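You operate a simulated robot arm through the tools that you are given. There is no shell and no other tool. Be economical: measure what you need, move in short steps, check, and stop when the job is done.

Carry out the task below with a simulated robot arm. There is one attempt and no reset: what you move stays moved.

JOB
Put things in order on the front of the bin table. At the end: the cream block stands on top of the brown small carton; the green wax bar stands where the grey block stood; the black pad stands where the cream block stood; the grey block stands where the black pad stood; whatever was shut is shut again. Leave all else as you found it, and nothing knocked over.
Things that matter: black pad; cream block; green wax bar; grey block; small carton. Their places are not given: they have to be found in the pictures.

It is judged by the outcome, as a careful person would: the job done as asked, and still so three seconds after it is handed in. It fails if anything else is knocked over, pushed out of place, dropped, spilled or broken.

ROBOT AND FRAMES
A 6-joint arm with a two-finger parallel gripper, fixed in place. Base frame: the origin is at the foot of the arm, x ahead of it, y to its left, z up; the work surface is at about z = 0.8. Units: m, degrees, N and s.
With the tool pointing down near the work surface it reaches from about 0.26 to 0.68 m from the base axis. Its first joint turns from -66.0 to 66.0 degrees. Payload 2.9 kg.
The tool frame sits at the grasp point between the pads (the TCP): z along the fingers, y along the line on which they close. The tips reach 0.03 m beyond it. The gripper opens to 0.11 m. The fingers are 0.02 m wide and 0.01 m thick; the gripper's body (0.048 by 0.112 m) begins 0.055 m behind the TCP.
Orientation is that of the tool frame in the base frame, as [roll, pitch, yaw] about the fixed x, y, z axes, in that order (R = Rz(yaw) Ry(pitch) Rx(roll)). With the fingers straight down and closing along the base's y, the tool's x points along the base's -x, its y along +y and its z along -z.

CONTROLS
- The arm moves only by the tool drive_tool. Its argument "series" is a list of rows, each a list of 7 numbers: the finger opening in cm, from 0 to 11, then the shift along the tool's x, y, z in units of 500 mm (1.0 is 500 mm), then the turn, a rotation vector about the tool's x, y, z in units of 90 degrees (1.0 is 90 degrees). In form: [[hand, x, y, z, rx, ry, rz], ...]. A call has 1 to 20 rows; each row is the pose to reach, as a shift and turn from the pose commanded when the call began, along the tool's axes at that moment. A call with a number of a shift or a turn outside -1 to 1 is refused whole. Each row takes 0.2 s and may step no farther than 0.05 m and 8.6 degrees from the row before; otherwise, or with a gripper value out of range, the whole call is refused. A pose out of reach is approached as far as the arm can. The call stops where the force on the tool passes 40 N (or 10 N more than at its start, if that is more) or the arm is blocked; 0.2 s more then pass. Each finger travels about 0.108 m/s and halts on what it meets, pressing with about 25 N; the grip force reading is that of the motor and also rises with nothing between the fingers. The clock runs only during rows and for 0.2 s after the last one: add rows that repeat a pose to give the fingers time. The reply holds the time, the measured pose of the TCP, the force on the tool along the base axes, the opening and the grip force, in the units named above and with some noise, with the torque about the TCP (base axes, N m) and any sound that the robot's microphone picked up.
- Cameras (640 x 400 px; columns grow to the right, rows downward): "scene" is fixed at [0.0652, 0.4334, 1.3833]; the picture's right is [-0.72, -0.69, 0.00], its down [-0.42, 0.43, -0.80] and it looks along [0.55, -0.58, -0.60] (base axes); focal length 368 px, centre (320, 200). "wrist" rides on the gripper at [0.072, 0.017, -0.103] in the tool frame; the picture's right is [-0.23, 0.97, 0.00], its down [-0.76, -0.18, -0.62] and it looks along [-0.61, -0.14, 0.78] (tool axes); focal length 222 px, centre (320, 200).
- snapshot(camera): a new picture of that camera. The clock stands still meanwhile.
- probe_pixels(camera, pixels): there is no depth. For up to 12 entries [column, row, z] of the newest picture of that camera ("zoom" is the newest enlarged one), the place [x, y] in the base frame at which the ray of that pixel passes the height z, good to about 0.002 m, but the place of the scene camera against the robot may be out by one fixed shift of up to 0.018 m in any direction. The clock stands still meanwhile.
- close_up(camera, box): a new picture of the part [left, top, right, bottom] of that camera's present view, enlarged. The clock stands still meanwhile.
- job_done(): hands the job in; it is judged then, once.

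Work in short steps. Measure before you move; look again where a grasp or a placing could have gone wrong, and mend it. You have 80 turns and 38 pictures in all, those below and enlarged ones among them. Open the gripper and draw the arm clear of the work before you hand the job in, unless the task says otherwise; then end with one line.

The tools are called after ">>>" as name(argument=value, ...) on one line, values as JSON. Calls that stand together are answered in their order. drive_tool: Moves the arm, as the interface text tells. Its arguments: {"type":"object","properties":{"series":{"type":"array","items":{"type":"array","items":{"type":"number"}}}},"required":["series"]} The other tools are called the same way: snapshot (camera) takes a picture; probe_pixels (camera, pixels) gives the place at which the rays of pixels pass given heights; close_up (camera, box) takes an enlarged picture of a part of a camera's view; job_done () hands the job in.

At the start:

```text
t: 0.0
ee_pos: [0.4303, -0.0353, 1.1236]
tool_rot: [180.0, -0.1, -180.0]
ft_force: [-0.9, 1.5, -0.1]
ft_torque: [0.04, 0.02, -0.02]
gripper_width: 0.1102
gripper_force: 0.0
```

scene: 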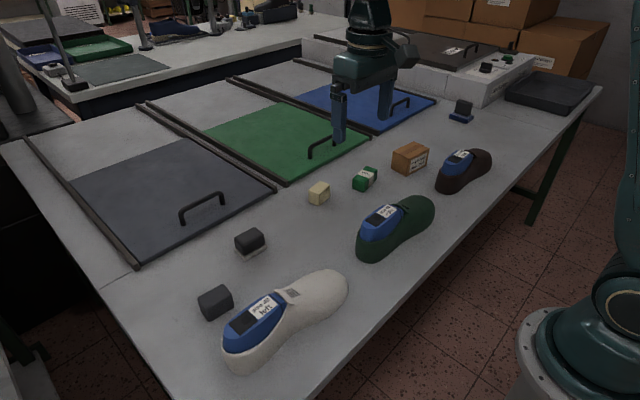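
wrist: 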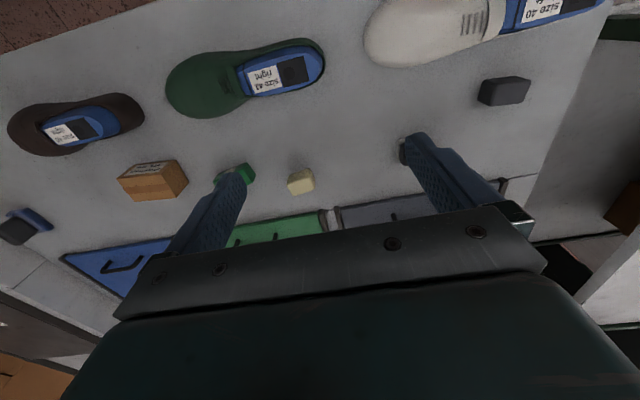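

The scene shows a cream block at (318,193), a green bar at (365,178), a carton at (410,158), and dark items at (250,240), (215,302) and (461,110). I'll enlarge these areas to tell the dark items apart.

>>> close_up(camera="scene", box=[180, 210, 300, 330])

>>> close_up(camera="scene", box=[290, 80, 510, 220])

```text
3.33 times, centred on (240, 270) of scene
```

zoom: 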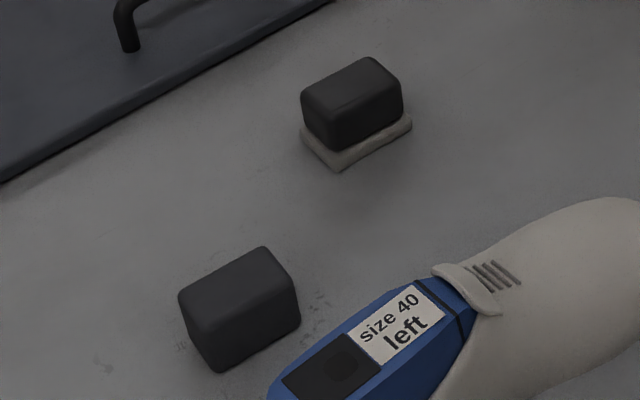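

```text
2.86 times, centred on (400, 150) of scene
```

zoom: 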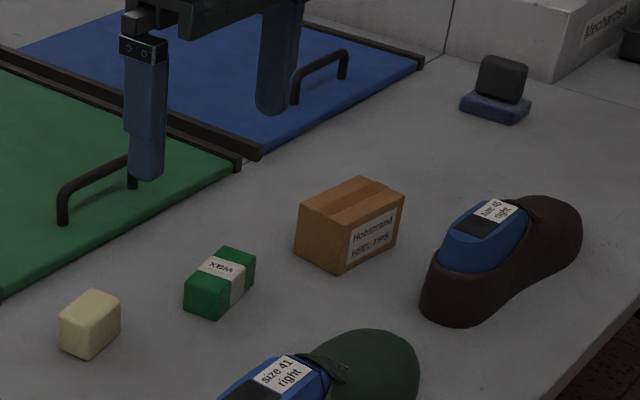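

The dark items are at (250,240) with a pale underside, at (215,302) plain, and at (461,110) with a blue underside. I'll locate everything roughly before looking closer.

>>> probe_pixels(camera="scene", pixels=[[250, 252, 0.8], [217, 312, 0.8], [461, 118, 0.8], [319, 200, 0.8], [365, 185, 0.8], [410, 168, 0.8], [320, 155, 0.8], [202, 200, 0.83], [285, 300, 0.83], [395, 225, 0.83], [465, 170, 0.83], [485, 67, 0.88]])

>>> close_up(camera="wrist", box=[360, 40, 600, 190])

```text
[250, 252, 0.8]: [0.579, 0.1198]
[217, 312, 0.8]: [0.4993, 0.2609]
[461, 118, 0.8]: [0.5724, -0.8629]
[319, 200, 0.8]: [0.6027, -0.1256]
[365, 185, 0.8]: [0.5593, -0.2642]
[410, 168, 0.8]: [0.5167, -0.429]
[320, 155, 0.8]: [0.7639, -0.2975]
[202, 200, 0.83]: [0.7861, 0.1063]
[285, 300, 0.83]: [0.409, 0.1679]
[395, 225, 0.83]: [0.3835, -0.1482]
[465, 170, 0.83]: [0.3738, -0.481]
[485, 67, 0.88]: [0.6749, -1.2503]
```

```text
2.67 times, centred on (480, 115) of wrist
```

zoom: 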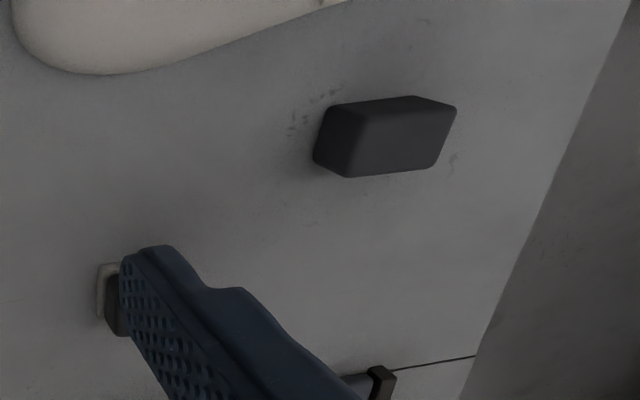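

All five needed things look reachable; the blue-soled one at (0.57,-0.86) is out of reach. I'll move the arm above the two dark items to view them with the wrist camera.

>>> drive_tool(series=[[11, 0.003, 0.068, 0.04, 0, 0, 0], [11, 0.007, 0.137, 0.08, 0, 0, 0], [11, 0.01, 0.205, 0.12, 0, 0, 0], [11, 0.013, 0.273, 0.16, 0, 0, 0], [11, 0.017, 0.342, 0.2, 0, 0, 0], [11, 0.02, 0.41, 0.248, 0, 0, 0], [11, 0.02, 0.41, 0.248, 0, 0, 0]])

>>> snapshot(camera="wrist")

```text
t: 1.6
ee_pos: [0.4189, 0.1725, 1.0001]
tool_rot: [-179.9, 0.0, 179.9]
ft_force: [0.2, -0.3, 0.0]
ft_torque: [-0.01, 0.02, 0.01]
gripper_width: 0.1102
gripper_force: 0.1
```

```text
32 pictures are left
```

wrist: 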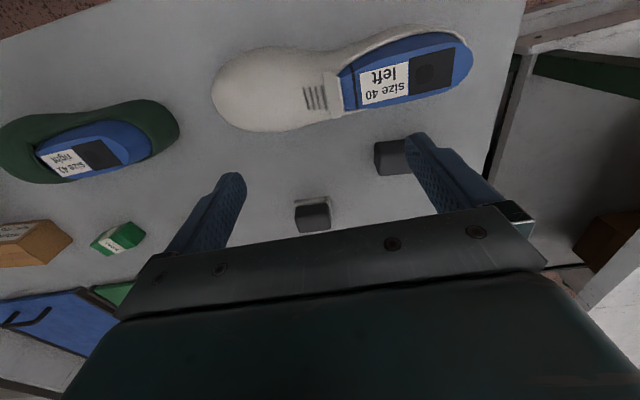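

The black-on-pale item is at (313,215) and the grey one at (392,157), partly behind a finger. I'll enlarge both.

>>> close_up(camera="wrist", box=[270, 130, 430, 240])

>>> probe_pixels(camera="wrist", pixels=[[296, 206, 0.83], [329, 206, 0.83], [300, 231, 0.8], [331, 227, 0.8], [375, 142, 0.83], [376, 173, 0.8], [408, 174, 0.8], [118, 249, 0.8], [145, 235, 0.8], [124, 222, 0.83]])

```text
3.64 times, centred on (350, 185) of wrist
```

zoom: 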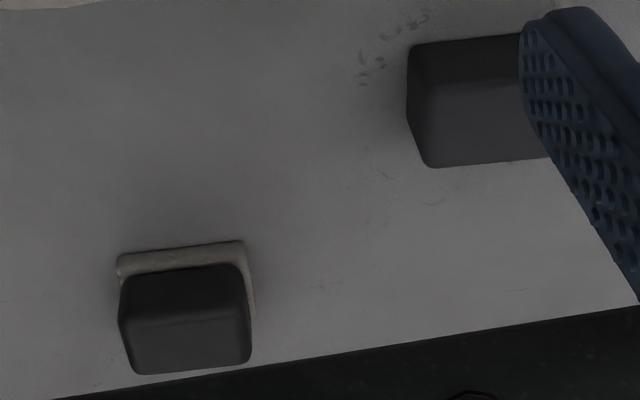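

```text
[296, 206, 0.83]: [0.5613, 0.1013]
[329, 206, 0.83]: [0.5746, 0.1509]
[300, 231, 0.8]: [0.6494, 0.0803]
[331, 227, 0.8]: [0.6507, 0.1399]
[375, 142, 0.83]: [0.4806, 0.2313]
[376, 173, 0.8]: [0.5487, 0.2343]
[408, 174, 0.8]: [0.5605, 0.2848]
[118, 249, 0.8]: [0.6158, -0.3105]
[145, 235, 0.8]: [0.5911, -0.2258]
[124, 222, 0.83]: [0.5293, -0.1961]
```

In the enlarged picture the near bottom edges sit toward the top. I'll probe the edges at several heights to size the two blocks.

>>> probe_pixels(camera="zoom", pixels=[[118, 257, 0.8], [243, 241, 0.8], [122, 325, 0.83], [250, 315, 0.83], [122, 325, 0.84], [137, 374, 0.83], [250, 362, 0.83], [409, 47, 0.8], [413, 88, 0.83], [413, 88, 0.84], [428, 167, 0.84], [428, 167, 0.83]])

```text
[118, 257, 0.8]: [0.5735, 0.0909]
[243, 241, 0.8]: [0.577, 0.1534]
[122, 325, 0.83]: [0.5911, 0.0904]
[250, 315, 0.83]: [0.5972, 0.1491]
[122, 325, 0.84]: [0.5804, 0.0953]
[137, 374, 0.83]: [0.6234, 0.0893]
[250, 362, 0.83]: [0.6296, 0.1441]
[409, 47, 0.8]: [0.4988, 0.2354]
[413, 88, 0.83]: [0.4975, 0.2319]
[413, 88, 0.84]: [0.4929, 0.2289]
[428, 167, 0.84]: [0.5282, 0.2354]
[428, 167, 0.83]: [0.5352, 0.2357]
```

The black pad is about 0.057 wide in y and centred near (0.60,0.12); the grey block is near (0.515,0.26). The scene camera reads about 0.016 short in x. Next I move above the cream block for a view.

>>> drive_tool(series=[[11, -0.04, -0.066, 0.0, 0, 0, 0], [11, -0.08, -0.132, 0.0, 0, 0, 0], [11, -0.12, -0.198, 0.0, 0, 0, 0], [11, -0.16, -0.264, 0.02, 0, 0, 0], [11, -0.2, -0.33, 0.04, 0, 0, 0], [11, -0.24, -0.396, 0.06, 0, 0, 0], [11, -0.28, -0.462, 0.08, 0, 0, 0], [11, -0.32, -0.528, 0.1, 0, 0, 0], [11, -0.36, -0.594, 0.12, 0, 0, 0], [11, -0.36, -0.594, 0.12, 0, 0, 0]])

>>> snapshot(camera="wrist")

```text
t: 3.8
ee_pos: [0.5999, -0.125, 0.9389]
tool_rot: [180.0, -0.1, -180.0]
ft_force: [0.3, 0.3, -0.2]
ft_torque: [-0.04, 0.0, 0.0]
gripper_width: 0.1101
gripper_force: 0.1
```

```text
30 pictures are left
```

wrist: 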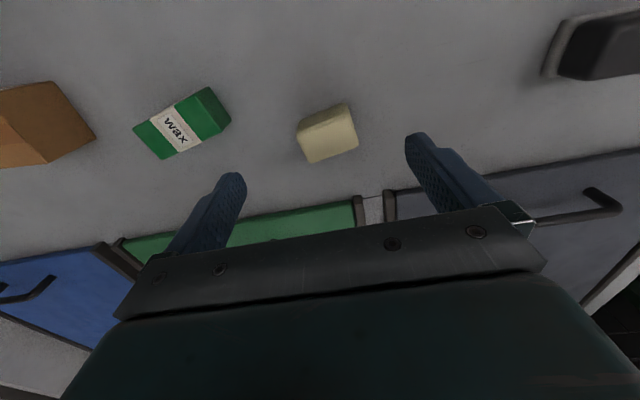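

The cream block is clear at (328,133), the wax bar at (182,123), the carton at the left. I'll enlarge for precise corners.

>>> close_up(camera="wrist", box=[120, 70, 376, 230])

```text
2.50 times, centred on (248, 150) of wrist
```

zoom: 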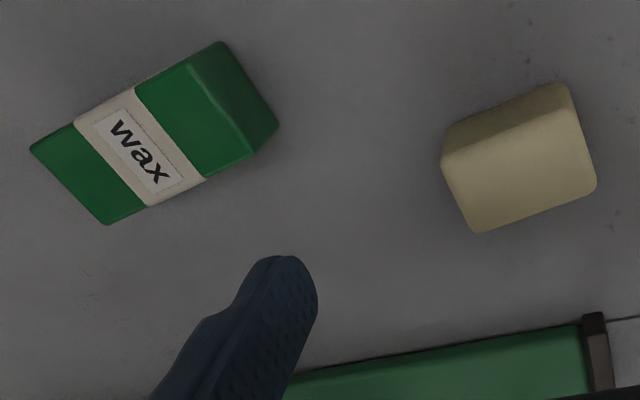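

Now I probe the corners of the cream and the wax.

>>> probe_pixels(camera="zoom", pixels=[[448, 127, 0.8], [563, 82, 0.8], [443, 157, 0.83], [573, 108, 0.83], [478, 233, 0.83], [597, 188, 0.83], [222, 42, 0.8], [278, 122, 0.8], [188, 58, 0.825], [251, 155, 0.825], [108, 225, 0.825], [30, 150, 0.825]])

>>> probe_pixels(camera="wrist", pixels=[[95, 137, 0.8], [50, 80, 0.8], [45, 163, 0.85], [0, 140, 0.85], [0, 89, 0.8]])

```text
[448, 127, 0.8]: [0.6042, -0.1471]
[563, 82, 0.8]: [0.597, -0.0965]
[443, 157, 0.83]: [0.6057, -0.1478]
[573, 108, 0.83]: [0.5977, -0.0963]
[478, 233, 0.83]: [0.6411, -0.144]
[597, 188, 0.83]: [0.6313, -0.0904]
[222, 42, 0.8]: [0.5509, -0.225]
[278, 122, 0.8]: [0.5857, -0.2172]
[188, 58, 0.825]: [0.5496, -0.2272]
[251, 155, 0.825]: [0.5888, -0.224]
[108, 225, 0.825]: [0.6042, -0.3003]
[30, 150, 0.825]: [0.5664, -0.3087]
```

```text
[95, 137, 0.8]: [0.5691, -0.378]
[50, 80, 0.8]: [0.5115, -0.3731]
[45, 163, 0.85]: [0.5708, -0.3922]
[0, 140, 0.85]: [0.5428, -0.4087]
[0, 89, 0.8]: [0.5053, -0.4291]
```

Cream: centre (0.619,-0.120), turned about +9°, top at 0.83. Wax: centre (0.577,-0.264), turned about +11.6°, top at 0.825. Now I look at the carton from above, which also tests the reach.

>>> drive_tool(series=[[11, 0.02, -0.079, -0.02, 0, 0, 0], [11, 0.04, -0.157, -0.042, 0, 0, 0], [11, 0.06, -0.236, -0.042, 0, 0, 0], [11, 0.08, -0.314, -0.042, 0, 0, 0], [11, 0.1, -0.393, -0.042, 0, 0, 0], [11, 0.12, -0.471, -0.042, 0, 0, 0], [11, 0.13, -0.55, -0.042, 0, 0, 0], [11, 0.13, -0.57, -0.042, 0, 0, 0], [11, 0.13, -0.57, -0.042, 0, 0, 0]])

>>> snapshot(camera="wrist")

```text
t: 5.8
ee_pos: [0.5347, -0.4115, 0.9606]
tool_rot: [179.9, -0.1, 180.0]
ft_force: [-0.3, 0.9, 0.1]
ft_torque: [-0.02, -0.03, -0.03]
gripper_width: 0.1099
gripper_force: 0.1
```

```text
28 pictures are left
```

wrist: 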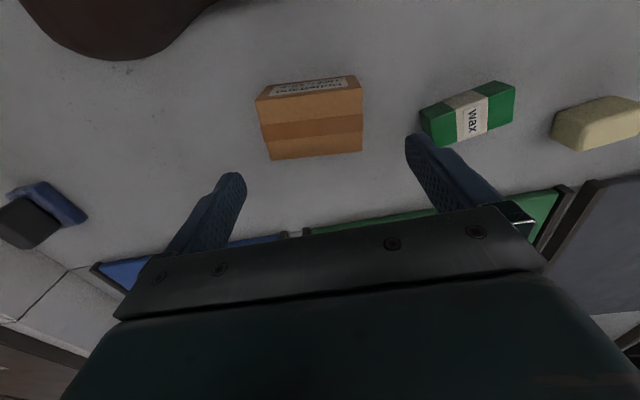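

The arm reaches r=0.675 here without trouble. I probe the carton's edges: top near (256,98)-(362,88), top far (270,160)-(362,151), bottom near (264,84)-(356,75).

>>> probe_pixels(camera="wrist", pixels=[[264, 84, 0.8], [356, 75, 0.8], [256, 99, 0.85], [362, 89, 0.85], [270, 160, 0.85], [362, 151, 0.85], [256, 99, 0.84], [362, 89, 0.84], [270, 160, 0.84], [362, 151, 0.84], [256, 99, 0.83], [362, 89, 0.83]])

```text
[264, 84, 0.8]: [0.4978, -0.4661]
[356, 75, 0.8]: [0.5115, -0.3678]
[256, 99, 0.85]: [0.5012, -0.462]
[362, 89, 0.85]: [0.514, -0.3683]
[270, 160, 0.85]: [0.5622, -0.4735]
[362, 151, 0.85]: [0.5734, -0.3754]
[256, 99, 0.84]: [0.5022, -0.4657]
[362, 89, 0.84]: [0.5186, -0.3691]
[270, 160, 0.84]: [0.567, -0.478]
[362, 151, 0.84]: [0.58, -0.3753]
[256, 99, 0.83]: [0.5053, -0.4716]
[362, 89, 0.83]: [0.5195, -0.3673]
```

The carton's top is at about 0.85, centre (0.538,-0.420), turned about -8°, 0.06 by 0.096. Now I go above the cream with the gripper turned +9°.

>>> drive_tool(series=[[11, -0.024, 0.083, 0, 0, 0, -0.014], [11, -0.048, 0.167, 0, 0, 0, -0.028], [11, -0.072, 0.25, 0, 0, 0, -0.043], [11, -0.096, 0.333, 0, 0, 0, -0.057], [11, -0.12, 0.416, 0, 0, 0, -0.071], [11, -0.144, 0.5, 0.04, 0, 0, -0.086], [9, -0.1686, 0.583, 0.08, 0, 0, -0.1], [9, -0.1686, 0.583, 0.12, 0, 0, -0.1], [9, -0.1686, 0.583, 0.12, 0, 0, -0.1]])

>>> snapshot(camera="wrist")

```text
t: 7.8
ee_pos: [0.6219, -0.1169, 0.9007]
tool_rot: [180.0, 0.0, -171.0]
ft_force: [0.7, 0.3, 0.1]
ft_torque: [-0.01, 0.02, 0.01]
gripper_width: 0.0901
gripper_force: 0.1
out of reach, approached as far as the arm can: row 1, 2
```

```text
27 pictures are left
```

wrist: 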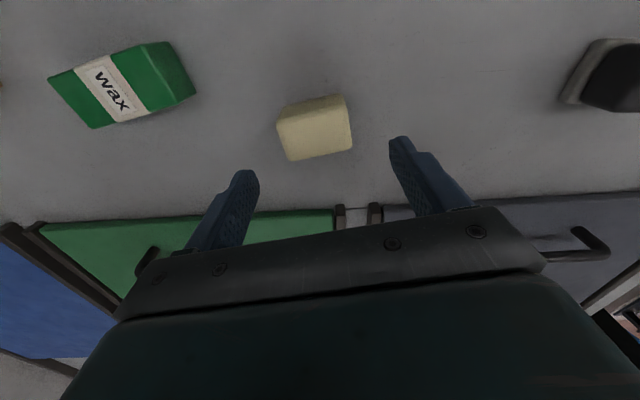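

The gripper is near (0.622,-0.117), slightly off target. I re-measure the cream in this view: top near (277,120)-(346,98), top far (290,160)-(352,147).

>>> probe_pixels(camera="wrist", pixels=[[277, 120, 0.83], [347, 107, 0.83], [291, 160, 0.83], [353, 147, 0.83], [316, 134, 0.83]])

```text
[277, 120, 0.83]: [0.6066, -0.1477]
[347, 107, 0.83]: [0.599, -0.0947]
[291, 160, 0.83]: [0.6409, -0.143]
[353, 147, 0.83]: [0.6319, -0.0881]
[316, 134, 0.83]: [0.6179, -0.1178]
```

The cream's centre is (0.620,-0.118), well between the fingers. I go down to TCP z=0.835 and close.

>>> drive_tool(series=[[9, 0.004, -0.003, 0.05, 0, 0, 0], [9, 0.004, -0.003, 0.1, 0, 0, 0], [9, 0.004, -0.003, 0.131, 0, 0, 0], [9, 0.004, -0.003, 0.131, 0, 0, 0], [4, 0.004, -0.003, 0.131, 0, 0, 0], [3, 0.004, -0.003, 0.131, 0, 0, 0], [3, 0.004, -0.003, 0.131, 0, 0, 0]])

```text
t: 9.4
ee_pos: [0.6163, -0.1226, 0.8353]
tool_rot: [-180.0, -0.1, -171.1]
ft_force: [-0.1, -1.0, -1.2]
ft_torque: [-0.03, 0.03, -0.01]
gripper_width: 0.0544
gripper_force: 24.8
```

The fingers stopped at 0.0544 with 24.8 N, so the cream is held. I lift it to z≈0.94.

>>> drive_tool(series=[[3, 0, 0, -0.05, 0, 0, 0], [3, 0, 0, -0.12, 0, 0, 0], [3, 0, 0, -0.2, 0, 0, 0], [3, 0, 0, -0.2, 0, 0, 0]])

```text
t: 10.4
ee_pos: [0.618, -0.121, 0.9357]
tool_rot: [-180.0, 0.0, -171.0]
ft_force: [0.8, -0.3, 0.7]
ft_torque: [0.01, 0.0, -0.01]
gripper_width: 0.0301
gripper_force: 0.2
```

The opening fell to 0.030 with no grip force, so the cream slipped out. I look.

>>> snapshot(camera="wrist")

>>> snapshot(camera="scene")

```text
26 pictures are left
```

wrist: 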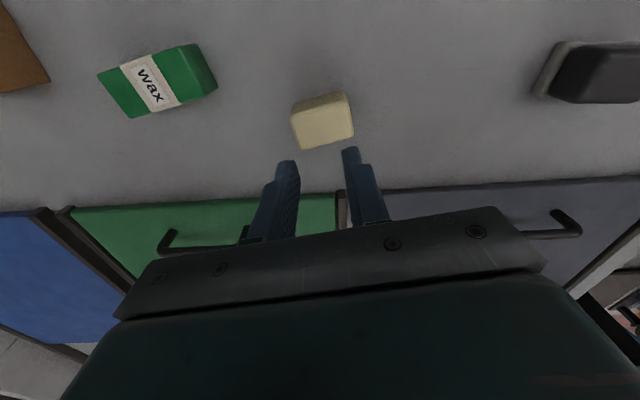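

```text
25 pictures are left
```

scene: 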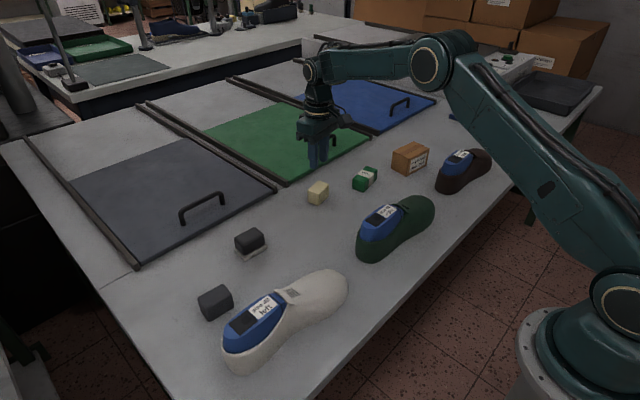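

The cream still stands at its place, at (322,120) in the wrist picture. I measure it again.

>>> close_up(camera="wrist", box=[270, 70, 382, 180])

>>> probe_pixels(camera="wrist", pixels=[[291, 115, 0.83], [348, 102, 0.83], [303, 150, 0.83], [354, 138, 0.83], [293, 107, 0.8], [344, 91, 0.8]])

```text
3.64 times, centred on (326, 125) of wrist
```

zoom: 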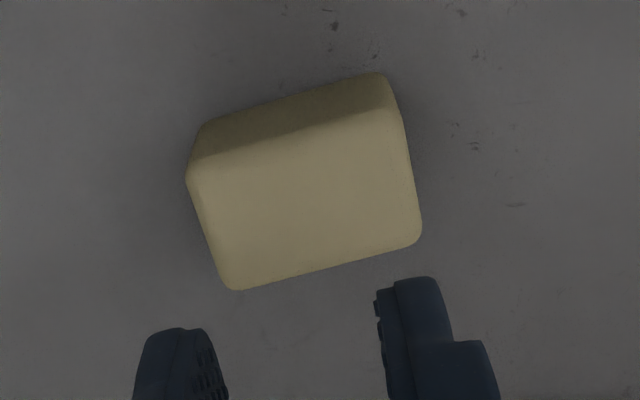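

```text
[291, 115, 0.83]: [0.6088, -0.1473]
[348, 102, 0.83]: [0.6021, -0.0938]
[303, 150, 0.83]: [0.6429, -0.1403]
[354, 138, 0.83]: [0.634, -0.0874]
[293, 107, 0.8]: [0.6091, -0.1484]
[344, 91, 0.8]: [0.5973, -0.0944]
```

It is about 3 mm from where I gripped, still upright. I grasp again slightly deeper with a full close command and lift only 1 cm, slowly, to read the load.

>>> drive_tool(series=[[9, 0, 0, 0, 0, 0, 0], [9, 0, 0, 0, 0, 0, 0], [9, -0.006, 0.005, 0.08, 0, 0, 0], [9, -0.006, 0.005, 0.16, 0, 0, 0], [9, -0.006, 0.005, 0.208, 0, 0, 0], [9, -0.006, 0.005, 0.208, 0, 0, 0], [0, -0.006, 0.005, 0.208, 0, 0, 0], [0, -0.006, 0.005, 0.208, 0, 0, 0], [0, -0.006, 0.005, 0.208, 0, 0, 0], [0, -0.006, 0.005, 0.208, 0, 0, 0]])

>>> drive_tool(series=[[0, 0, 0, -0.005, 0, 0, 0], [0, 0, 0, -0.01, 0, 0, 0], [0, 0, 0, -0.015, 0, 0, 0], [0, 0, 0, -0.02, 0, 0, 0]])

```text
t: 12.6
ee_pos: [0.6187, -0.1208, 0.8309]
tool_rot: [-179.9, 0.0, -171.1]
ft_force: [0.7, 0.3, 0.8]
ft_torque: [0.01, -0.01, 0.0]
gripper_width: 0.0549
gripper_force: 25.4
```

```text
t: 13.6
ee_pos: [0.6198, -0.1194, 0.84]
tool_rot: [-179.8, 0.0, -171.0]
ft_force: [0.1, 0.8, -0.2]
ft_torque: [-0.02, 0.0, 0.02]
gripper_width: 0.0547
gripper_force: 25.8
```

The opening holds at 0.0547 with 25.8 N. I continue the lift slowly.

>>> drive_tool(series=[[0, 0, 0, -0.01, 0, 0, 0], [0, 0, 0, -0.02, 0, 0, 0], [0, 0, 0, -0.03, 0, 0, 0], [0, 0, 0, -0.04, 0, 0, 0], [0, 0, 0, -0.05, 0, 0, 0], [0, 0, 0, -0.06, 0, 0, 0]])

>>> close_up(camera="wrist", box=[240, 80, 400, 220])

```text
t: 15.0
ee_pos: [0.6209, -0.1197, 0.8697]
tool_rot: [-180.0, 0.0, -171.0]
ft_force: [0.1, -0.1, -1.0]
ft_torque: [0.01, -0.02, -0.02]
gripper_width: 0.0548
gripper_force: 24.8
```

```text
2.86 times, centred on (320, 150) of wrist
```

zoom: 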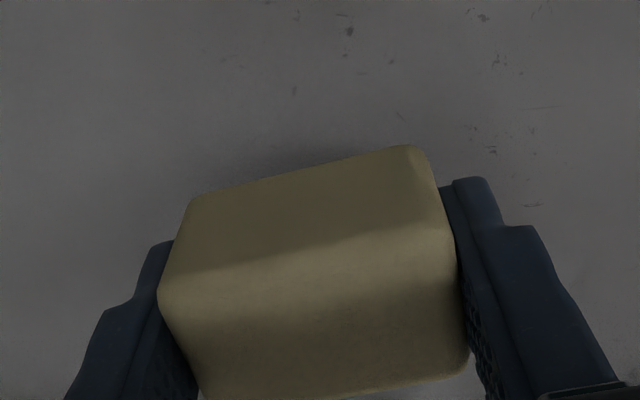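

The cream is now held firmly between the pads and off the table. I lift further and carry it slowly toward the carton, half-way first.

>>> drive_tool(series=[[0, 0, 0, -0.02, 0, 0, 0], [0, 0, 0, -0.045, 0, 0, 0], [0, 0, 0, -0.07, 0, 0, 0], [0, 0, 0, -0.095, 0, 0, 0], [0, 0, 0, -0.12, 0, 0, 0], [0, 0.003, -0.006, -0.14, 0, 0, 0], [0, 0.011, -0.024, -0.14, 0, 0, 0.008], [0, 0.022, -0.048, -0.14, 0, 0, 0.016], [0, 0.033, -0.072, -0.14, 0, 0, 0.024], [0, 0.044, -0.096, -0.14, 0, 0, 0.032], [0, 0.055, -0.12, -0.14, 0, 0, 0.04], [0, 0.066, -0.144, -0.14, 0, 0, 0.048], [0, 0.077, -0.168, -0.14, 0, 0, 0.056], [0, 0.088, -0.192, -0.14, 0, 0, 0.064], [0, 0.099, -0.216, -0.14, 0, 0, 0.072], [0, 0.11, -0.24, -0.14, 0, 0, 0.08], [0, 0.121, -0.264, -0.14, 0, 0, 0.088], [0, 0.129, -0.281, -0.14, 0, 0, 0.094]])

```text
t: 18.8
ee_pos: [0.5791, -0.2689, 0.9397]
tool_rot: [179.9, -0.1, -179.5]
ft_force: [0.1, 0.4, 0.4]
ft_torque: [-0.03, -0.01, 0.05]
gripper_width: 0.0545
gripper_force: 24.8
```

Still held (0.0545). I carry it the rest of the way to above the carton.

>>> drive_tool(series=[[0, 0.003, -0.01, 0, 0, 0, 0.003], [0, 0.01, -0.033, 0, 0, 0, 0.01], [0, 0.017, -0.058, 0, 0, 0, 0.018], [0, 0.024, -0.083, 0, 0, 0, 0.026], [0, 0.031, -0.108, 0, 0, 0, 0.034], [0, 0.038, -0.133, 0, 0, 0, 0.042], [0, 0.045, -0.158, 0, 0, 0, 0.05], [0, 0.053, -0.183, 0, 0, 0, 0.058], [0, 0.06, -0.208, 0, 0, 0, 0.066], [0, 0.068, -0.233, 0, 0, 0, 0.074], [0, 0.076, -0.26, 0, 0, 0, 0.082], [0, 0.083, -0.285, 0, 0, 0, 0.09], [0, 0.086, -0.297, 0, 0, 0, 0.094], [0, 0.086, -0.297, 0, 0, 0, 0.094]])

>>> snapshot(camera="wrist")

```text
t: 21.8
ee_pos: [0.5352, -0.4156, 0.9395]
tool_rot: [-180.0, 0.0, 172.0]
ft_force: [-0.3, 0.5, -0.5]
ft_torque: [0.0, -0.01, -0.01]
gripper_width: 0.0543
gripper_force: 24.8
out of reach, approached as far as the arm can: row 13
```

```text
22 pictures are left
```

wrist: 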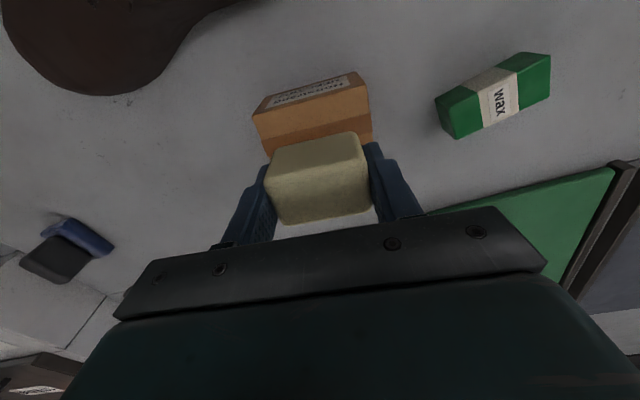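

The cream is aligned above the carton at TCP (0.535,-0.416). I lower slowly to just above contact.

>>> drive_tool(series=[[0, 0, 0, 0.02, 0, 0, 0], [0, 0, 0, 0.04, 0, 0, 0], [0, 0, 0, 0.06, 0, 0, 0], [0, 0, 0, 0.08, 0, 0, 0], [0, 0, 0, 0.095, 0, 0, 0], [0, 0, 0, 0.105, 0, 0, 0], [0, 0, 0, 0.105, 0, 0, 0]])

>>> drive_tool(series=[[0, 0, 0, 0.003, 0, 0, 0], [0, 0, 0, 0.003, 0, 0, 0]])

>>> snapshot(camera="wrist")

```text
t: 23.4
ee_pos: [0.5375, -0.4152, 0.8906]
tool_rot: [-179.9, 0.2, 172.1]
ft_force: [0.0, 2.2, 18.6]
ft_torque: [0.32, 0.18, 0.02]
gripper_width: 0.0545
gripper_force: 24.7
```

```text
t: 24.0
ee_pos: [0.5375, -0.4169, 0.89]
tool_rot: [-179.8, 0.4, 172.1]
ft_force: [-1.5, 1.8, 29.6]
ft_torque: [0.35, 0.29, 0.03]
gripper_width: 0.0547
gripper_force: 24.9
```

```text
21 pictures are left
```

wrist: 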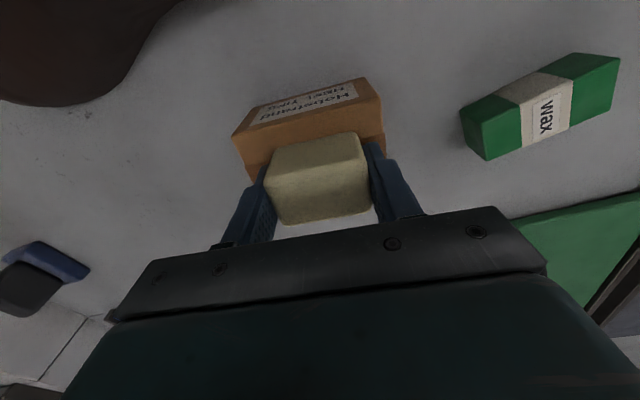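

Contact at z≈0.890 with 29.6 N upward. I ease up by 5 mm to relieve the force, then open.

>>> drive_tool(series=[[0, 0, 0, -0.005, 0, 0, 0], [0, 0, 0, -0.01, 0, 0, 0], [0, 0, 0, -0.01, 0, 0, 0]])

>>> drive_tool(series=[[7, 0, 0, 0, 0, 0, 0], [8, 0, 0, 0, 0, 0, 0], [8, 0, 0, 0, 0, 0, 0]])

```text
t: 24.8
ee_pos: [0.5365, -0.4162, 0.8901]
tool_rot: [-179.9, 0.0, 172.2]
ft_force: [3.8, -4.9, 8.4]
ft_torque: [-0.29, -0.24, 0.01]
gripper_width: 0.0544
gripper_force: 24.9
```

```text
t: 25.6
ee_pos: [0.5361, -0.4175, 0.8902]
tool_rot: [179.9, -0.2, 171.9]
ft_force: [-0.1, -0.9, -0.3]
ft_torque: [0.01, -0.01, -0.03]
gripper_width: 0.08
gripper_force: 0.1
```

Released with no residual force. I rise straight up and look.

>>> drive_tool(series=[[8, 0, 0, -0.03, 0, 0, 0], [8, 0, 0, -0.08, 0, 0, 0], [8, 0, 0, -0.14, 0, 0, 0], [8, 0.02, 0, -0.2, 0, 0, 0], [8, 0.02, 0, -0.2, 0, 0, 0]])

>>> snapshot(camera="wrist")

>>> close_up(camera="scene", box=[340, 100, 500, 220])

```text
t: 26.8
ee_pos: [0.5243, -0.414, 0.9936]
tool_rot: [180.0, -0.1, 172.1]
ft_force: [-0.4, -0.3, 0.2]
ft_torque: [0.01, -0.03, -0.02]
gripper_width: 0.0802
gripper_force: 0.1
out of reach, approached as far as the arm can: row 3, 4, 5
```

```text
20 pictures are left
```

wrist: 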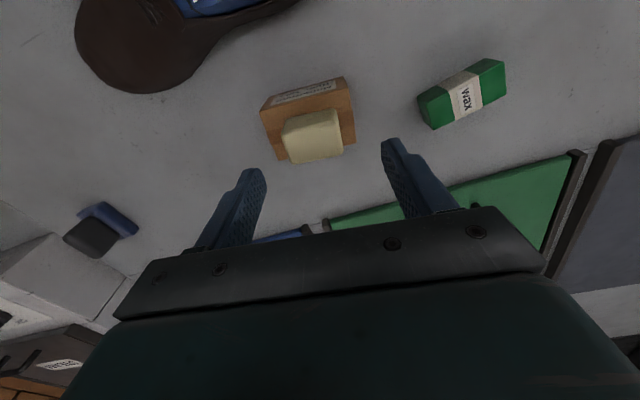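

```text
3.33 times, centred on (420, 160) of scene
```

zoom: 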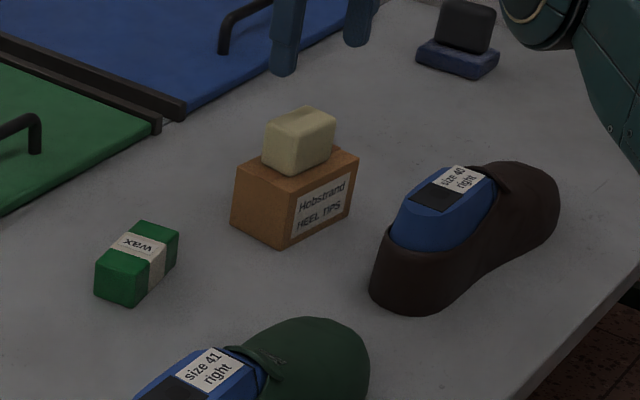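

The cream stands well on the carton. Next is the black pad: I travel back across, high above everything, to view it from above.

>>> drive_tool(series=[[11, 0, 0.09, 0, 0, 0, -0.01], [11, 0, 0.18, 0, 0, 0, -0.02], [11, 0, 0.27, 0, 0, 0, -0.03], [11, 0, 0.36, 0, 0, 0, -0.04], [11, 0, 0.45, 0, 0, 0, -0.05], [11, 0, 0.54, 0, 0, 0, -0.06], [11, 0, 0.63, 0, 0, 0, -0.07], [11, 0, 0.72, 0, 0, 0, -0.08], [11, 0, 0.81, 0, 0, 0, -0.089], [11, 0, 0.9, 0, 0, 0, -0.089], [11, 0, 0.98, 0, 0, 0, -0.089]])

>>> drive_tool(series=[[11, 0, 0.05, 0.04, 0, 0, 0], [11, 0, 0.1, 0.08, 0, 0, 0], [11, 0, 0.1, 0.11, 0, 0, 0], [11, 0, 0.1, 0.11, 0, 0, 0]])

>>> close_up(camera="wrist", box=[230, 60, 470, 210])

```text
t: 29.2
ee_pos: [0.5919, 0.0734, 0.9915]
tool_rot: [179.9, 0.0, 180.0]
ft_force: [-0.2, 0.0, -0.4]
ft_torque: [-0.01, 0.02, 0.01]
gripper_width: 0.1101
gripper_force: 0.1
```

```text
t: 30.2
ee_pos: [0.5924, 0.1226, 0.9349]
tool_rot: [180.0, 0.1, -179.9]
ft_force: [-0.1, 0.2, 0.2]
ft_torque: [0.04, -0.03, 0.0]
gripper_width: 0.1099
gripper_force: 0.0
```

```text
2.67 times, centred on (350, 135) of wrist
```

zoom: 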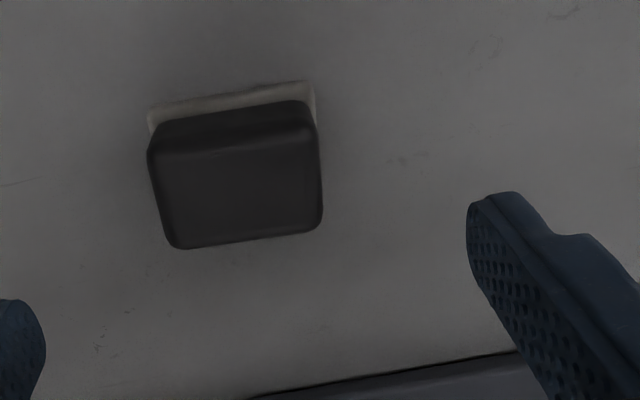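

The black pad with its pale sole is clear. I probe its corners.

>>> probe_pixels(camera="zoom", pixels=[[150, 110, 0.8], [312, 83, 0.8], [150, 155, 0.83], [318, 132, 0.83], [175, 248, 0.83], [322, 228, 0.83], [150, 155, 0.84], [318, 132, 0.84], [175, 248, 0.84], [322, 228, 0.84], [155, 128, 0.808], [312, 104, 0.808]])

```text
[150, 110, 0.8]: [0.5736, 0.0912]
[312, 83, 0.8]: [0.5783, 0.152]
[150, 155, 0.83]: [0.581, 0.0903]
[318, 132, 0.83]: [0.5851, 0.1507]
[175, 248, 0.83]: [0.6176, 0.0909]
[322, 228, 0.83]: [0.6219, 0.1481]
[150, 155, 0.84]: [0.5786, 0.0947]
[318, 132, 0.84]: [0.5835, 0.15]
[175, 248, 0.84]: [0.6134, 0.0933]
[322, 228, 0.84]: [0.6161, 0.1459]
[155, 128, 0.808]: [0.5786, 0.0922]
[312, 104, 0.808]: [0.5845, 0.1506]
```

The black pad: centre (0.598,0.120), top about 0.838, turned about -4.5°, sole about 8 mm thick. I grip the body above the sole, at TCP z=0.842, and close gently.

>>> drive_tool(series=[[9, -0.006, -0.002, 0.0, 0, 0, 0.05], [9, -0.012, -0.004, 0.07, 0, 0, 0.05], [9, -0.012, -0.004, 0.14, 0, 0, 0.05], [9, -0.012, -0.004, 0.186, 0, 0, 0.05], [9, -0.012, -0.004, 0.186, 0, 0, 0.05], [0, -0.012, -0.004, 0.186, 0, 0, 0.05], [0, -0.012, -0.004, 0.186, 0, 0, 0.05], [0, -0.012, -0.004, 0.186, 0, 0, 0.05], [0, -0.012, -0.004, 0.186, 0, 0, 0.05]])

>>> drive_tool(series=[[0, 0, 0, -0.005, 0, 0, 0], [0, 0, 0, -0.015, 0, 0, 0], [0, 0, 0, -0.025, 0, 0, 0], [0, 0, 0, -0.035, 0, 0, 0], [0, 0, 0, -0.045, 0, 0, 0], [0, 0, 0, -0.055, 0, 0, 0], [0, 0, 0, -0.07, 0, 0, 0], [0, 0, 0, -0.085, 0, 0, 0], [0, 0, 0, -0.1, 0, 0, 0]])

>>> snapshot(camera="wrist")

```text
t: 32.2
ee_pos: [0.6008, 0.1185, 0.8429]
tool_rot: [179.9, 0.0, 175.6]
ft_force: [-0.4, 0.7, 0.0]
ft_torque: [0.02, 0.01, -0.03]
gripper_width: 0.0577
gripper_force: 24.7
```

```text
t: 34.2
ee_pos: [0.5997, 0.1212, 0.893]
tool_rot: [-180.0, 0.0, 175.7]
ft_force: [-0.5, 0.0, -0.8]
ft_torque: [0.01, -0.01, 0.01]
gripper_width: 0.0575
gripper_force: 24.9
```

```text
17 pictures are left
```

wrist: 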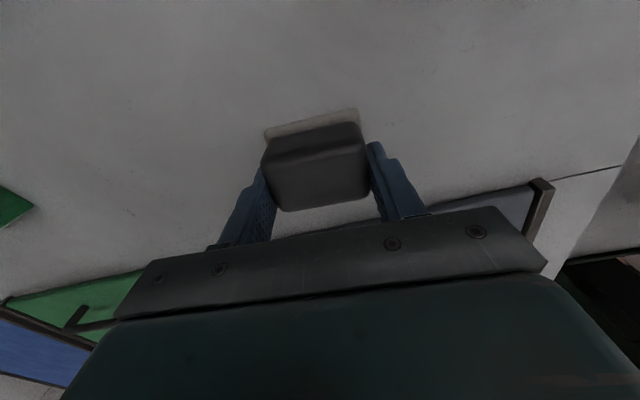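

The pad is held. I check whether the sole came with it by probing its near edge at both heights.

>>> probe_pixels(camera="wrist", pixels=[[264, 129, 0.851], [357, 109, 0.851], [264, 129, 0.8], [357, 109, 0.8]])

```text
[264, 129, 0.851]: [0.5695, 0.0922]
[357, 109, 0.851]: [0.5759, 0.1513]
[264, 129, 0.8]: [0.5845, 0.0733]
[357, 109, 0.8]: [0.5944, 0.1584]
```

The sole matches at the lifted height (0.851), so it is attached. I carry the pad slowly to the cream's old place (0.619,-0.119), turning to its +9°.

>>> drive_tool(series=[[0, -0.002, -0.012, 0, 0, 0, -0.004], [0, -0.006, -0.036, 0, 0, 0, -0.012], [0, -0.011, -0.068, 0, 0, 0, -0.022], [0, -0.017, -0.102, 0, 0, 0, -0.032], [0, -0.022, -0.136, 0, 0, 0, -0.043], [0, -0.028, -0.17, 0, 0, 0, -0.053], [0, -0.033, -0.204, 0, 0, 0, -0.064], [0, -0.039, -0.238, 0, 0, 0, -0.075], [0, -0.044, -0.272, 0, 0, 0, -0.086], [0, -0.05, -0.306, 0, 0, 0, -0.096], [0, -0.055, -0.34, 0, 0, 0, -0.107], [0, -0.061, -0.374, 0, 0, 0, -0.118], [0, -0.066, -0.408, 0, 0, 0, -0.128], [0, -0.072, -0.442, 0, 0, 0, -0.139], [0, -0.075, -0.464, 0, 0, 0, -0.146], [0, -0.0767, -0.4737, 0, 0, 0, -0.149], [0, -0.0767, -0.4737, 0, 0, 0, -0.149]])

```text
t: 37.8
ee_pos: [0.6183, -0.12, 0.8926]
tool_rot: [-180.0, 0.0, -171.0]
ft_force: [0.0, -0.3, -1.2]
ft_torque: [-0.03, -0.02, 0.01]
gripper_width: 0.0576
gripper_force: 24.9
```

Still held at the right place. I lower to the table height (TCP 0.843).

>>> drive_tool(series=[[0, 0, 0, 0.02, 0, 0, 0], [0, 0, 0, 0.04, 0, 0, 0], [0, 0, 0, 0.06, 0, 0, 0], [0, 0, 0, 0.08, 0, 0, 0], [0, 0, 0, 0.09, 0, 0, 0], [0, 0, 0, 0.097, 0, 0, 0], [0, 0, 0, 0.097, 0, 0, 0]])

```text
t: 39.4
ee_pos: [0.6176, -0.1192, 0.8433]
tool_rot: [-180.0, 0.0, -170.9]
ft_force: [-1.0, 0.1, -0.1]
ft_torque: [0.0, -0.01, -0.01]
gripper_width: 0.0575
gripper_force: 24.7
```

No contact force yet; I lower by 2 mm more in small rows and read.

>>> drive_tool(series=[[0, 0, 0, 0.002, 0, 0, 0], [0, 0, 0, 0.004, 0, 0, 0], [0, 0, 0, 0.004, 0, 0, 0]])

```text
t: 40.2
ee_pos: [0.6184, -0.1187, 0.8416]
tool_rot: [-180.0, 0.0, -171.0]
ft_force: [-0.7, 0.1, 3.4]
ft_torque: [0.04, 0.1, 0.0]
gripper_width: 0.0576
gripper_force: 25.3
```

Light contact (3.4 N). I open, rise, and look.

>>> drive_tool(series=[[7, 0, 0, 0, 0, 0, 0], [9, 0, 0, 0, 0, 0, 0], [9, 0, 0, 0, 0, 0, 0], [9, 0, 0, -0.05, 0, 0, 0], [9, 0, 0, -0.12, 0, 0, 0], [9, 0, 0, -0.2, 0, 0, 0], [9, 0, 0, -0.2, 0, 0, 0]])

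>>> snapshot(camera="wrist")

```text
t: 41.8
ee_pos: [0.6183, -0.1197, 0.943]
tool_rot: [-179.9, 0.0, -170.9]
ft_force: [-0.1, 0.3, 0.4]
ft_torque: [0.03, 0.03, 0.0]
gripper_width: 0.0901
gripper_force: 0.1
```

```text
16 pictures are left
```

wrist: 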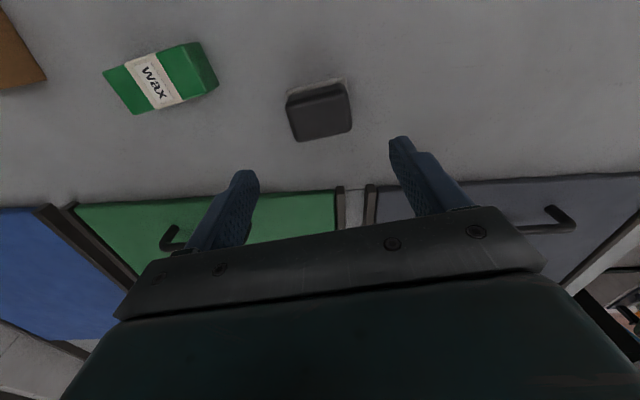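

The pad stands upright at the cream's place. Now I go above the grey block near (0.515,0.26).

>>> drive_tool(series=[[9, 0.009, 0.087, 0, 0, 0, 0.011], [10, 0.018, 0.174, 0, 0, 0, 0.022], [11, 0.028, 0.262, 0, 0, 0, 0.033], [11, 0.038, 0.349, 0, 0, 0, 0.044], [11, 0.048, 0.437, 0, 0, 0, 0.055], [11, 0.058, 0.524, 0, 0, 0, 0.066], [11, 0.068, 0.612, 0, 0, 0, 0.077], [11, 0.078, 0.7, 0, 0, 0, 0.088], [11, 0.088, 0.787, 0, 0, 0, 0.1], [11, 0.088, 0.787, 0, 0, 0, 0.1]])

>>> close_up(camera="wrist", box=[200, 40, 456, 200])

```text
t: 44.0
ee_pos: [0.5128, 0.2652, 0.945]
tool_rot: [179.9, 0.0, 180.0]
ft_force: [0.1, -1.2, -0.1]
ft_torque: [0.01, -0.01, -0.03]
gripper_width: 0.1101
gripper_force: 0.1
```

```text
2.50 times, centred on (328, 120) of wrist
```

zoom: 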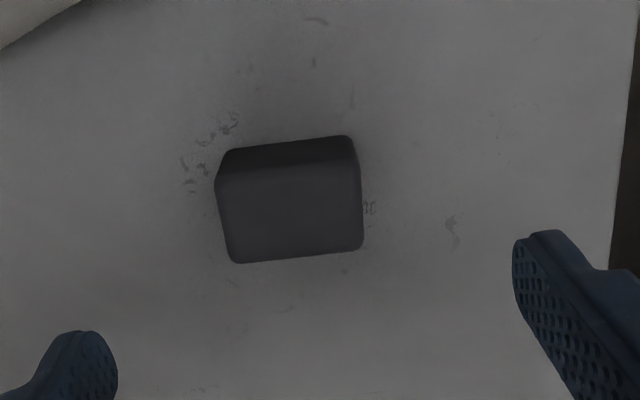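

The grey block is clear in view. I probe its corners.

>>> probe_pixels(camera="zoom", pixels=[[226, 150, 0.8], [350, 135, 0.8], [215, 183, 0.83], [358, 165, 0.83], [235, 263, 0.83], [363, 248, 0.83], [215, 183, 0.835], [358, 165, 0.835], [235, 263, 0.835], [363, 248, 0.835]])

```text
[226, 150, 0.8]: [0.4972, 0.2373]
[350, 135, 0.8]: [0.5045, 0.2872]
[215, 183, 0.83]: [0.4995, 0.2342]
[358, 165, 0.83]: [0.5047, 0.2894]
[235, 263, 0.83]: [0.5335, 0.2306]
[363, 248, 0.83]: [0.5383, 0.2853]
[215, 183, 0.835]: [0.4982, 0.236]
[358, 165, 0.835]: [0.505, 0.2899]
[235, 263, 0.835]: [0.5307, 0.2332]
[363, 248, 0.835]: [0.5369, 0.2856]
```

The grey block: centre (0.518,0.261), top about 0.832, turned about -6.5°. I go down, grip at TCP z=0.833, and lift slowly.

>>> drive_tool(series=[[9, -0.005, -0.003, 0.0, 0, 0, 0.072], [9, -0.01, -0.006, 0.08, 0, 0, 0.072], [9, -0.01, -0.006, 0.16, 0, 0, 0.072], [9, -0.01, -0.006, 0.222, 0, 0, 0.072], [9, -0.01, -0.006, 0.222, 0, 0, 0.072], [0, -0.01, -0.006, 0.222, 0, 0, 0.072], [0, -0.01, -0.006, 0.222, 0, 0, 0.072], [0, -0.01, -0.006, 0.222, 0, 0, 0.072], [0, -0.01, -0.006, 0.222, 0, 0, 0.072]])

>>> drive_tool(series=[[0, 0, 0, -0.005, 0, 0, 0], [0, 0, 0, -0.015, 0, 0, 0], [0, 0, 0, -0.025, 0, 0, 0], [0, 0, 0, -0.035, 0, 0, 0], [0, 0, 0, -0.045, 0, 0, 0], [0, 0, 0, -0.055, 0, 0, 0], [0, 0, 0, -0.07, 0, 0, 0], [0, 0, 0, -0.085, 0, 0, 0], [0, 0, 0, -0.1, 0, 0, 0]])

```text
t: 46.0
ee_pos: [0.5186, 0.2632, 0.8351]
tool_rot: [180.0, 0.0, 173.5]
ft_force: [0.6, 0.0, -0.8]
ft_torque: [0.03, 0.0, 0.01]
gripper_width: 0.0546
gripper_force: 25.3
```

```text
t: 48.0
ee_pos: [0.5179, 0.2609, 0.8812]
tool_rot: [-180.0, -0.1, 173.4]
ft_force: [0.6, 0.1, -0.5]
ft_torque: [0.05, -0.01, -0.01]
gripper_width: 0.0546
gripper_force: 25.1
```

Held. I carry it to the black pad's old place (0.598,0.120).

>>> drive_tool(series=[[0, -0.006, -0.008, 0, 0, 0, -0.002], [0, -0.02, -0.027, 0, 0, 0, -0.003], [0, -0.037, -0.05, 0, 0, 0, -0.005], [0, -0.055, -0.075, 0, 0, 0, -0.007], [0, -0.073, -0.1, 0, 0, 0, -0.009], [0, -0.091, -0.125, 0, 0, 0, -0.011], [0, -0.109, -0.15, 0, 0, 0, -0.013], [0, -0.128, -0.175, 0, 0, 0, -0.015], [0, -0.147, -0.2, 0, 0, 0, -0.017], [0, -0.165, -0.225, 0, 0, 0, -0.019], [0, -0.18, -0.247, 0, 0, 0, -0.021], [0, -0.191, -0.261, 0, 0, 0, -0.023], [0, -0.191, -0.261, 0, 0, 0, -0.023]])

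>>> drive_tool(series=[[0, 0, 0, 0.02, 0, 0, 0], [0, 0, 0, 0.04, 0, 0, 0], [0, 0, 0, 0.06, 0, 0, 0], [0, 0, 0, 0.08, 0, 0, 0], [0, 0, 0, 0.09, 0, 0, 0], [0, 0, 0, 0.096, 0, 0, 0], [0, 0, 0, 0.096, 0, 0, 0]])

```text
t: 50.8
ee_pos: [0.5977, 0.1204, 0.8814]
tool_rot: [-179.9, 0.0, 175.6]
ft_force: [-0.1, 0.5, -0.9]
ft_torque: [-0.01, 0.0, 0.02]
gripper_width: 0.0546
gripper_force: 24.7
```

```text
t: 52.4
ee_pos: [0.5986, 0.1182, 0.8334]
tool_rot: [180.0, 0.0, 175.6]
ft_force: [-0.2, -1.1, 3.6]
ft_torque: [0.0, 0.09, 0.02]
gripper_width: 0.0546
gripper_force: 25.6
```

Light contact (3.6 N) at the table. I open, rise, and look.

>>> drive_tool(series=[[7, 0, 0, 0, 0, 0, 0], [9, 0, 0, 0, 0, 0, 0], [9, 0, 0, 0, 0, 0, 0], [9, 0, 0, -0.05, 0, 0, 0], [9, 0, 0, -0.12, 0, 0, 0], [9, 0, 0, -0.21, 0, 0, 0], [9, 0, 0, -0.21, 0, 0, 0]])

>>> snapshot(camera="wrist")

```text
t: 54.0
ee_pos: [0.599, 0.1162, 0.9358]
tool_rot: [-180.0, 0.0, 175.6]
ft_force: [0.1, -0.3, -0.1]
ft_torque: [-0.01, -0.01, -0.01]
gripper_width: 0.0897
gripper_force: 0.0
```

```text
14 pictures are left
```

wrist: 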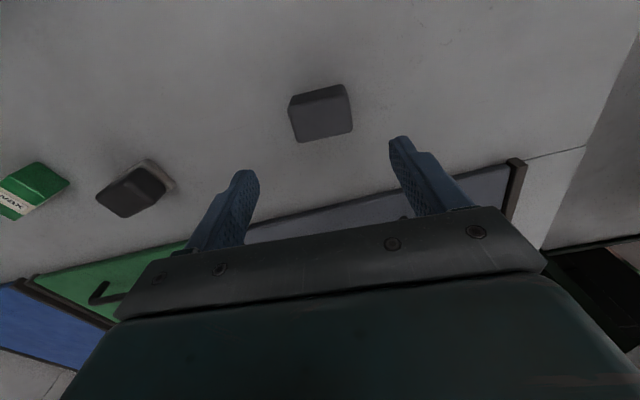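

The grey block stands at the pad's old place. Now I move above the wax bar (0.577,-0.264), turning to +11.6°, with the gripper fully open.

>>> drive_tool(series=[[9, -0.002, -0.085, 0, 0, 0, -0.02], [10, -0.004, -0.17, 0, 0, 0, -0.04], [11, -0.005, -0.255, 0, 0, 0, -0.06], [11, -0.007, -0.34, 0, 0, 0, -0.08], [11, -0.008, -0.425, 0, 0, 0, -0.1], [11, -0.01, -0.51, 0, 0, 0, -0.12], [11, -0.012, -0.595, 0, 0, 0, -0.14], [11, -0.013, -0.68, 0, 0, 0, -0.16], [11, -0.015, -0.765, 0, 0, 0, -0.178], [11, -0.015, -0.765, 0, 0, 0, -0.178]])

>>> close_up(camera="wrist", box=[200, 40, 456, 200])

```text
t: 56.2
ee_pos: [0.5735, -0.2635, 0.9374]
tool_rot: [179.9, 0.0, -168.3]
ft_force: [1.0, -0.4, 1.0]
ft_torque: [-0.01, -0.01, -0.01]
gripper_width: 0.1101
gripper_force: 0.1
```

```text
2.50 times, centred on (328, 120) of wrist
```

zoom: 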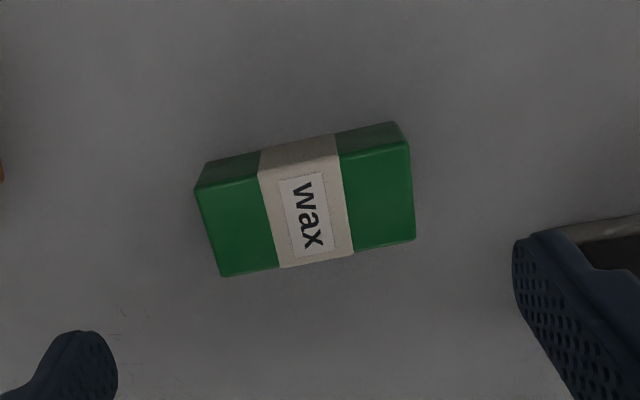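

I probe the wax corners in this better view, to centre the grip.

>>> probe_pixels(camera="zoom", pixels=[[207, 165, 0.8], [396, 122, 0.8], [196, 189, 0.83], [409, 142, 0.83], [222, 277, 0.83], [415, 239, 0.83], [196, 189, 0.825], [409, 142, 0.825], [222, 277, 0.825], [415, 239, 0.825]])

```text
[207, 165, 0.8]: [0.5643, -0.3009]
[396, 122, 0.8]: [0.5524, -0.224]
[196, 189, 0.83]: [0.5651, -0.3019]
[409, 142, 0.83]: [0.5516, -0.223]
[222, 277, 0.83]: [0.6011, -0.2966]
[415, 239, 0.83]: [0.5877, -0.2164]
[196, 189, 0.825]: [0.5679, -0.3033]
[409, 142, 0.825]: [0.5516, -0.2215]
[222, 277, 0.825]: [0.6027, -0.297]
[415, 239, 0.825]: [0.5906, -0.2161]
```

The wax is centred at (0.576,-0.260), turned +9.7°, top 0.83, length 0.080. I adjust, go down to TCP z≈0.834, close, and lift slowly.

>>> drive_tool(series=[[11, -0.004, 0.008, 0.0, 0, 0, 0.02], [11, -0.004, 0.008, 0.07, 0, 0, 0.02], [11, -0.004, 0.008, 0.14, 0, 0, 0.02], [11, -0.004, 0.008, 0.204, 0, 0, 0.02], [11, -0.004, 0.008, 0.204, 0, 0, 0.02], [0, -0.004, 0.008, 0.204, 0, 0, 0.02], [0, -0.004, 0.008, 0.204, 0, 0, 0.02], [0, -0.004, 0.008, 0.204, 0, 0, 0.02], [0, -0.004, 0.008, 0.204, 0, 0, 0.02]])

>>> drive_tool(series=[[0, 0, 0, -0.005, 0, 0, 0], [0, 0, 0, -0.015, 0, 0, 0], [0, 0, 0, -0.025, 0, 0, 0], [0, 0, 0, -0.035, 0, 0, 0], [0, 0, 0, -0.045, 0, 0, 0], [0, 0, 0, -0.06, 0, 0, 0], [0, 0, 0, -0.08, 0, 0, 0], [0, 0, 0, -0.1, 0, 0, 0], [0, 0, 0, -0.12, 0, 0, 0], [0, 0, 0, -0.14, 0, 0, 0]])

>>> snapshot(camera="wrist")

```text
t: 58.2
ee_pos: [0.5785, -0.2559, 0.836]
tool_rot: [-179.9, 0.0, -170.2]
ft_force: [0.7, 0.0, -0.1]
ft_torque: [-0.07, -0.02, 0.0]
gripper_width: 0.0797
gripper_force: 24.9
```

```text
t: 60.4
ee_pos: [0.5753, -0.2583, 0.9047]
tool_rot: [-180.0, 0.0, -170.2]
ft_force: [0.1, -0.5, -0.6]
ft_torque: [0.01, -0.01, -0.03]
gripper_width: 0.0799
gripper_force: 25.0
```

```text
12 pictures are left
```

wrist: 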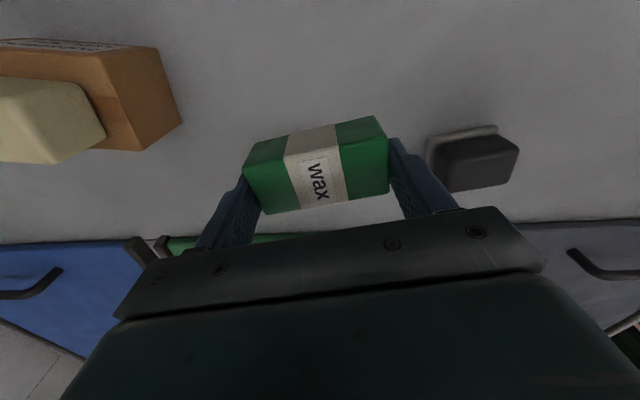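

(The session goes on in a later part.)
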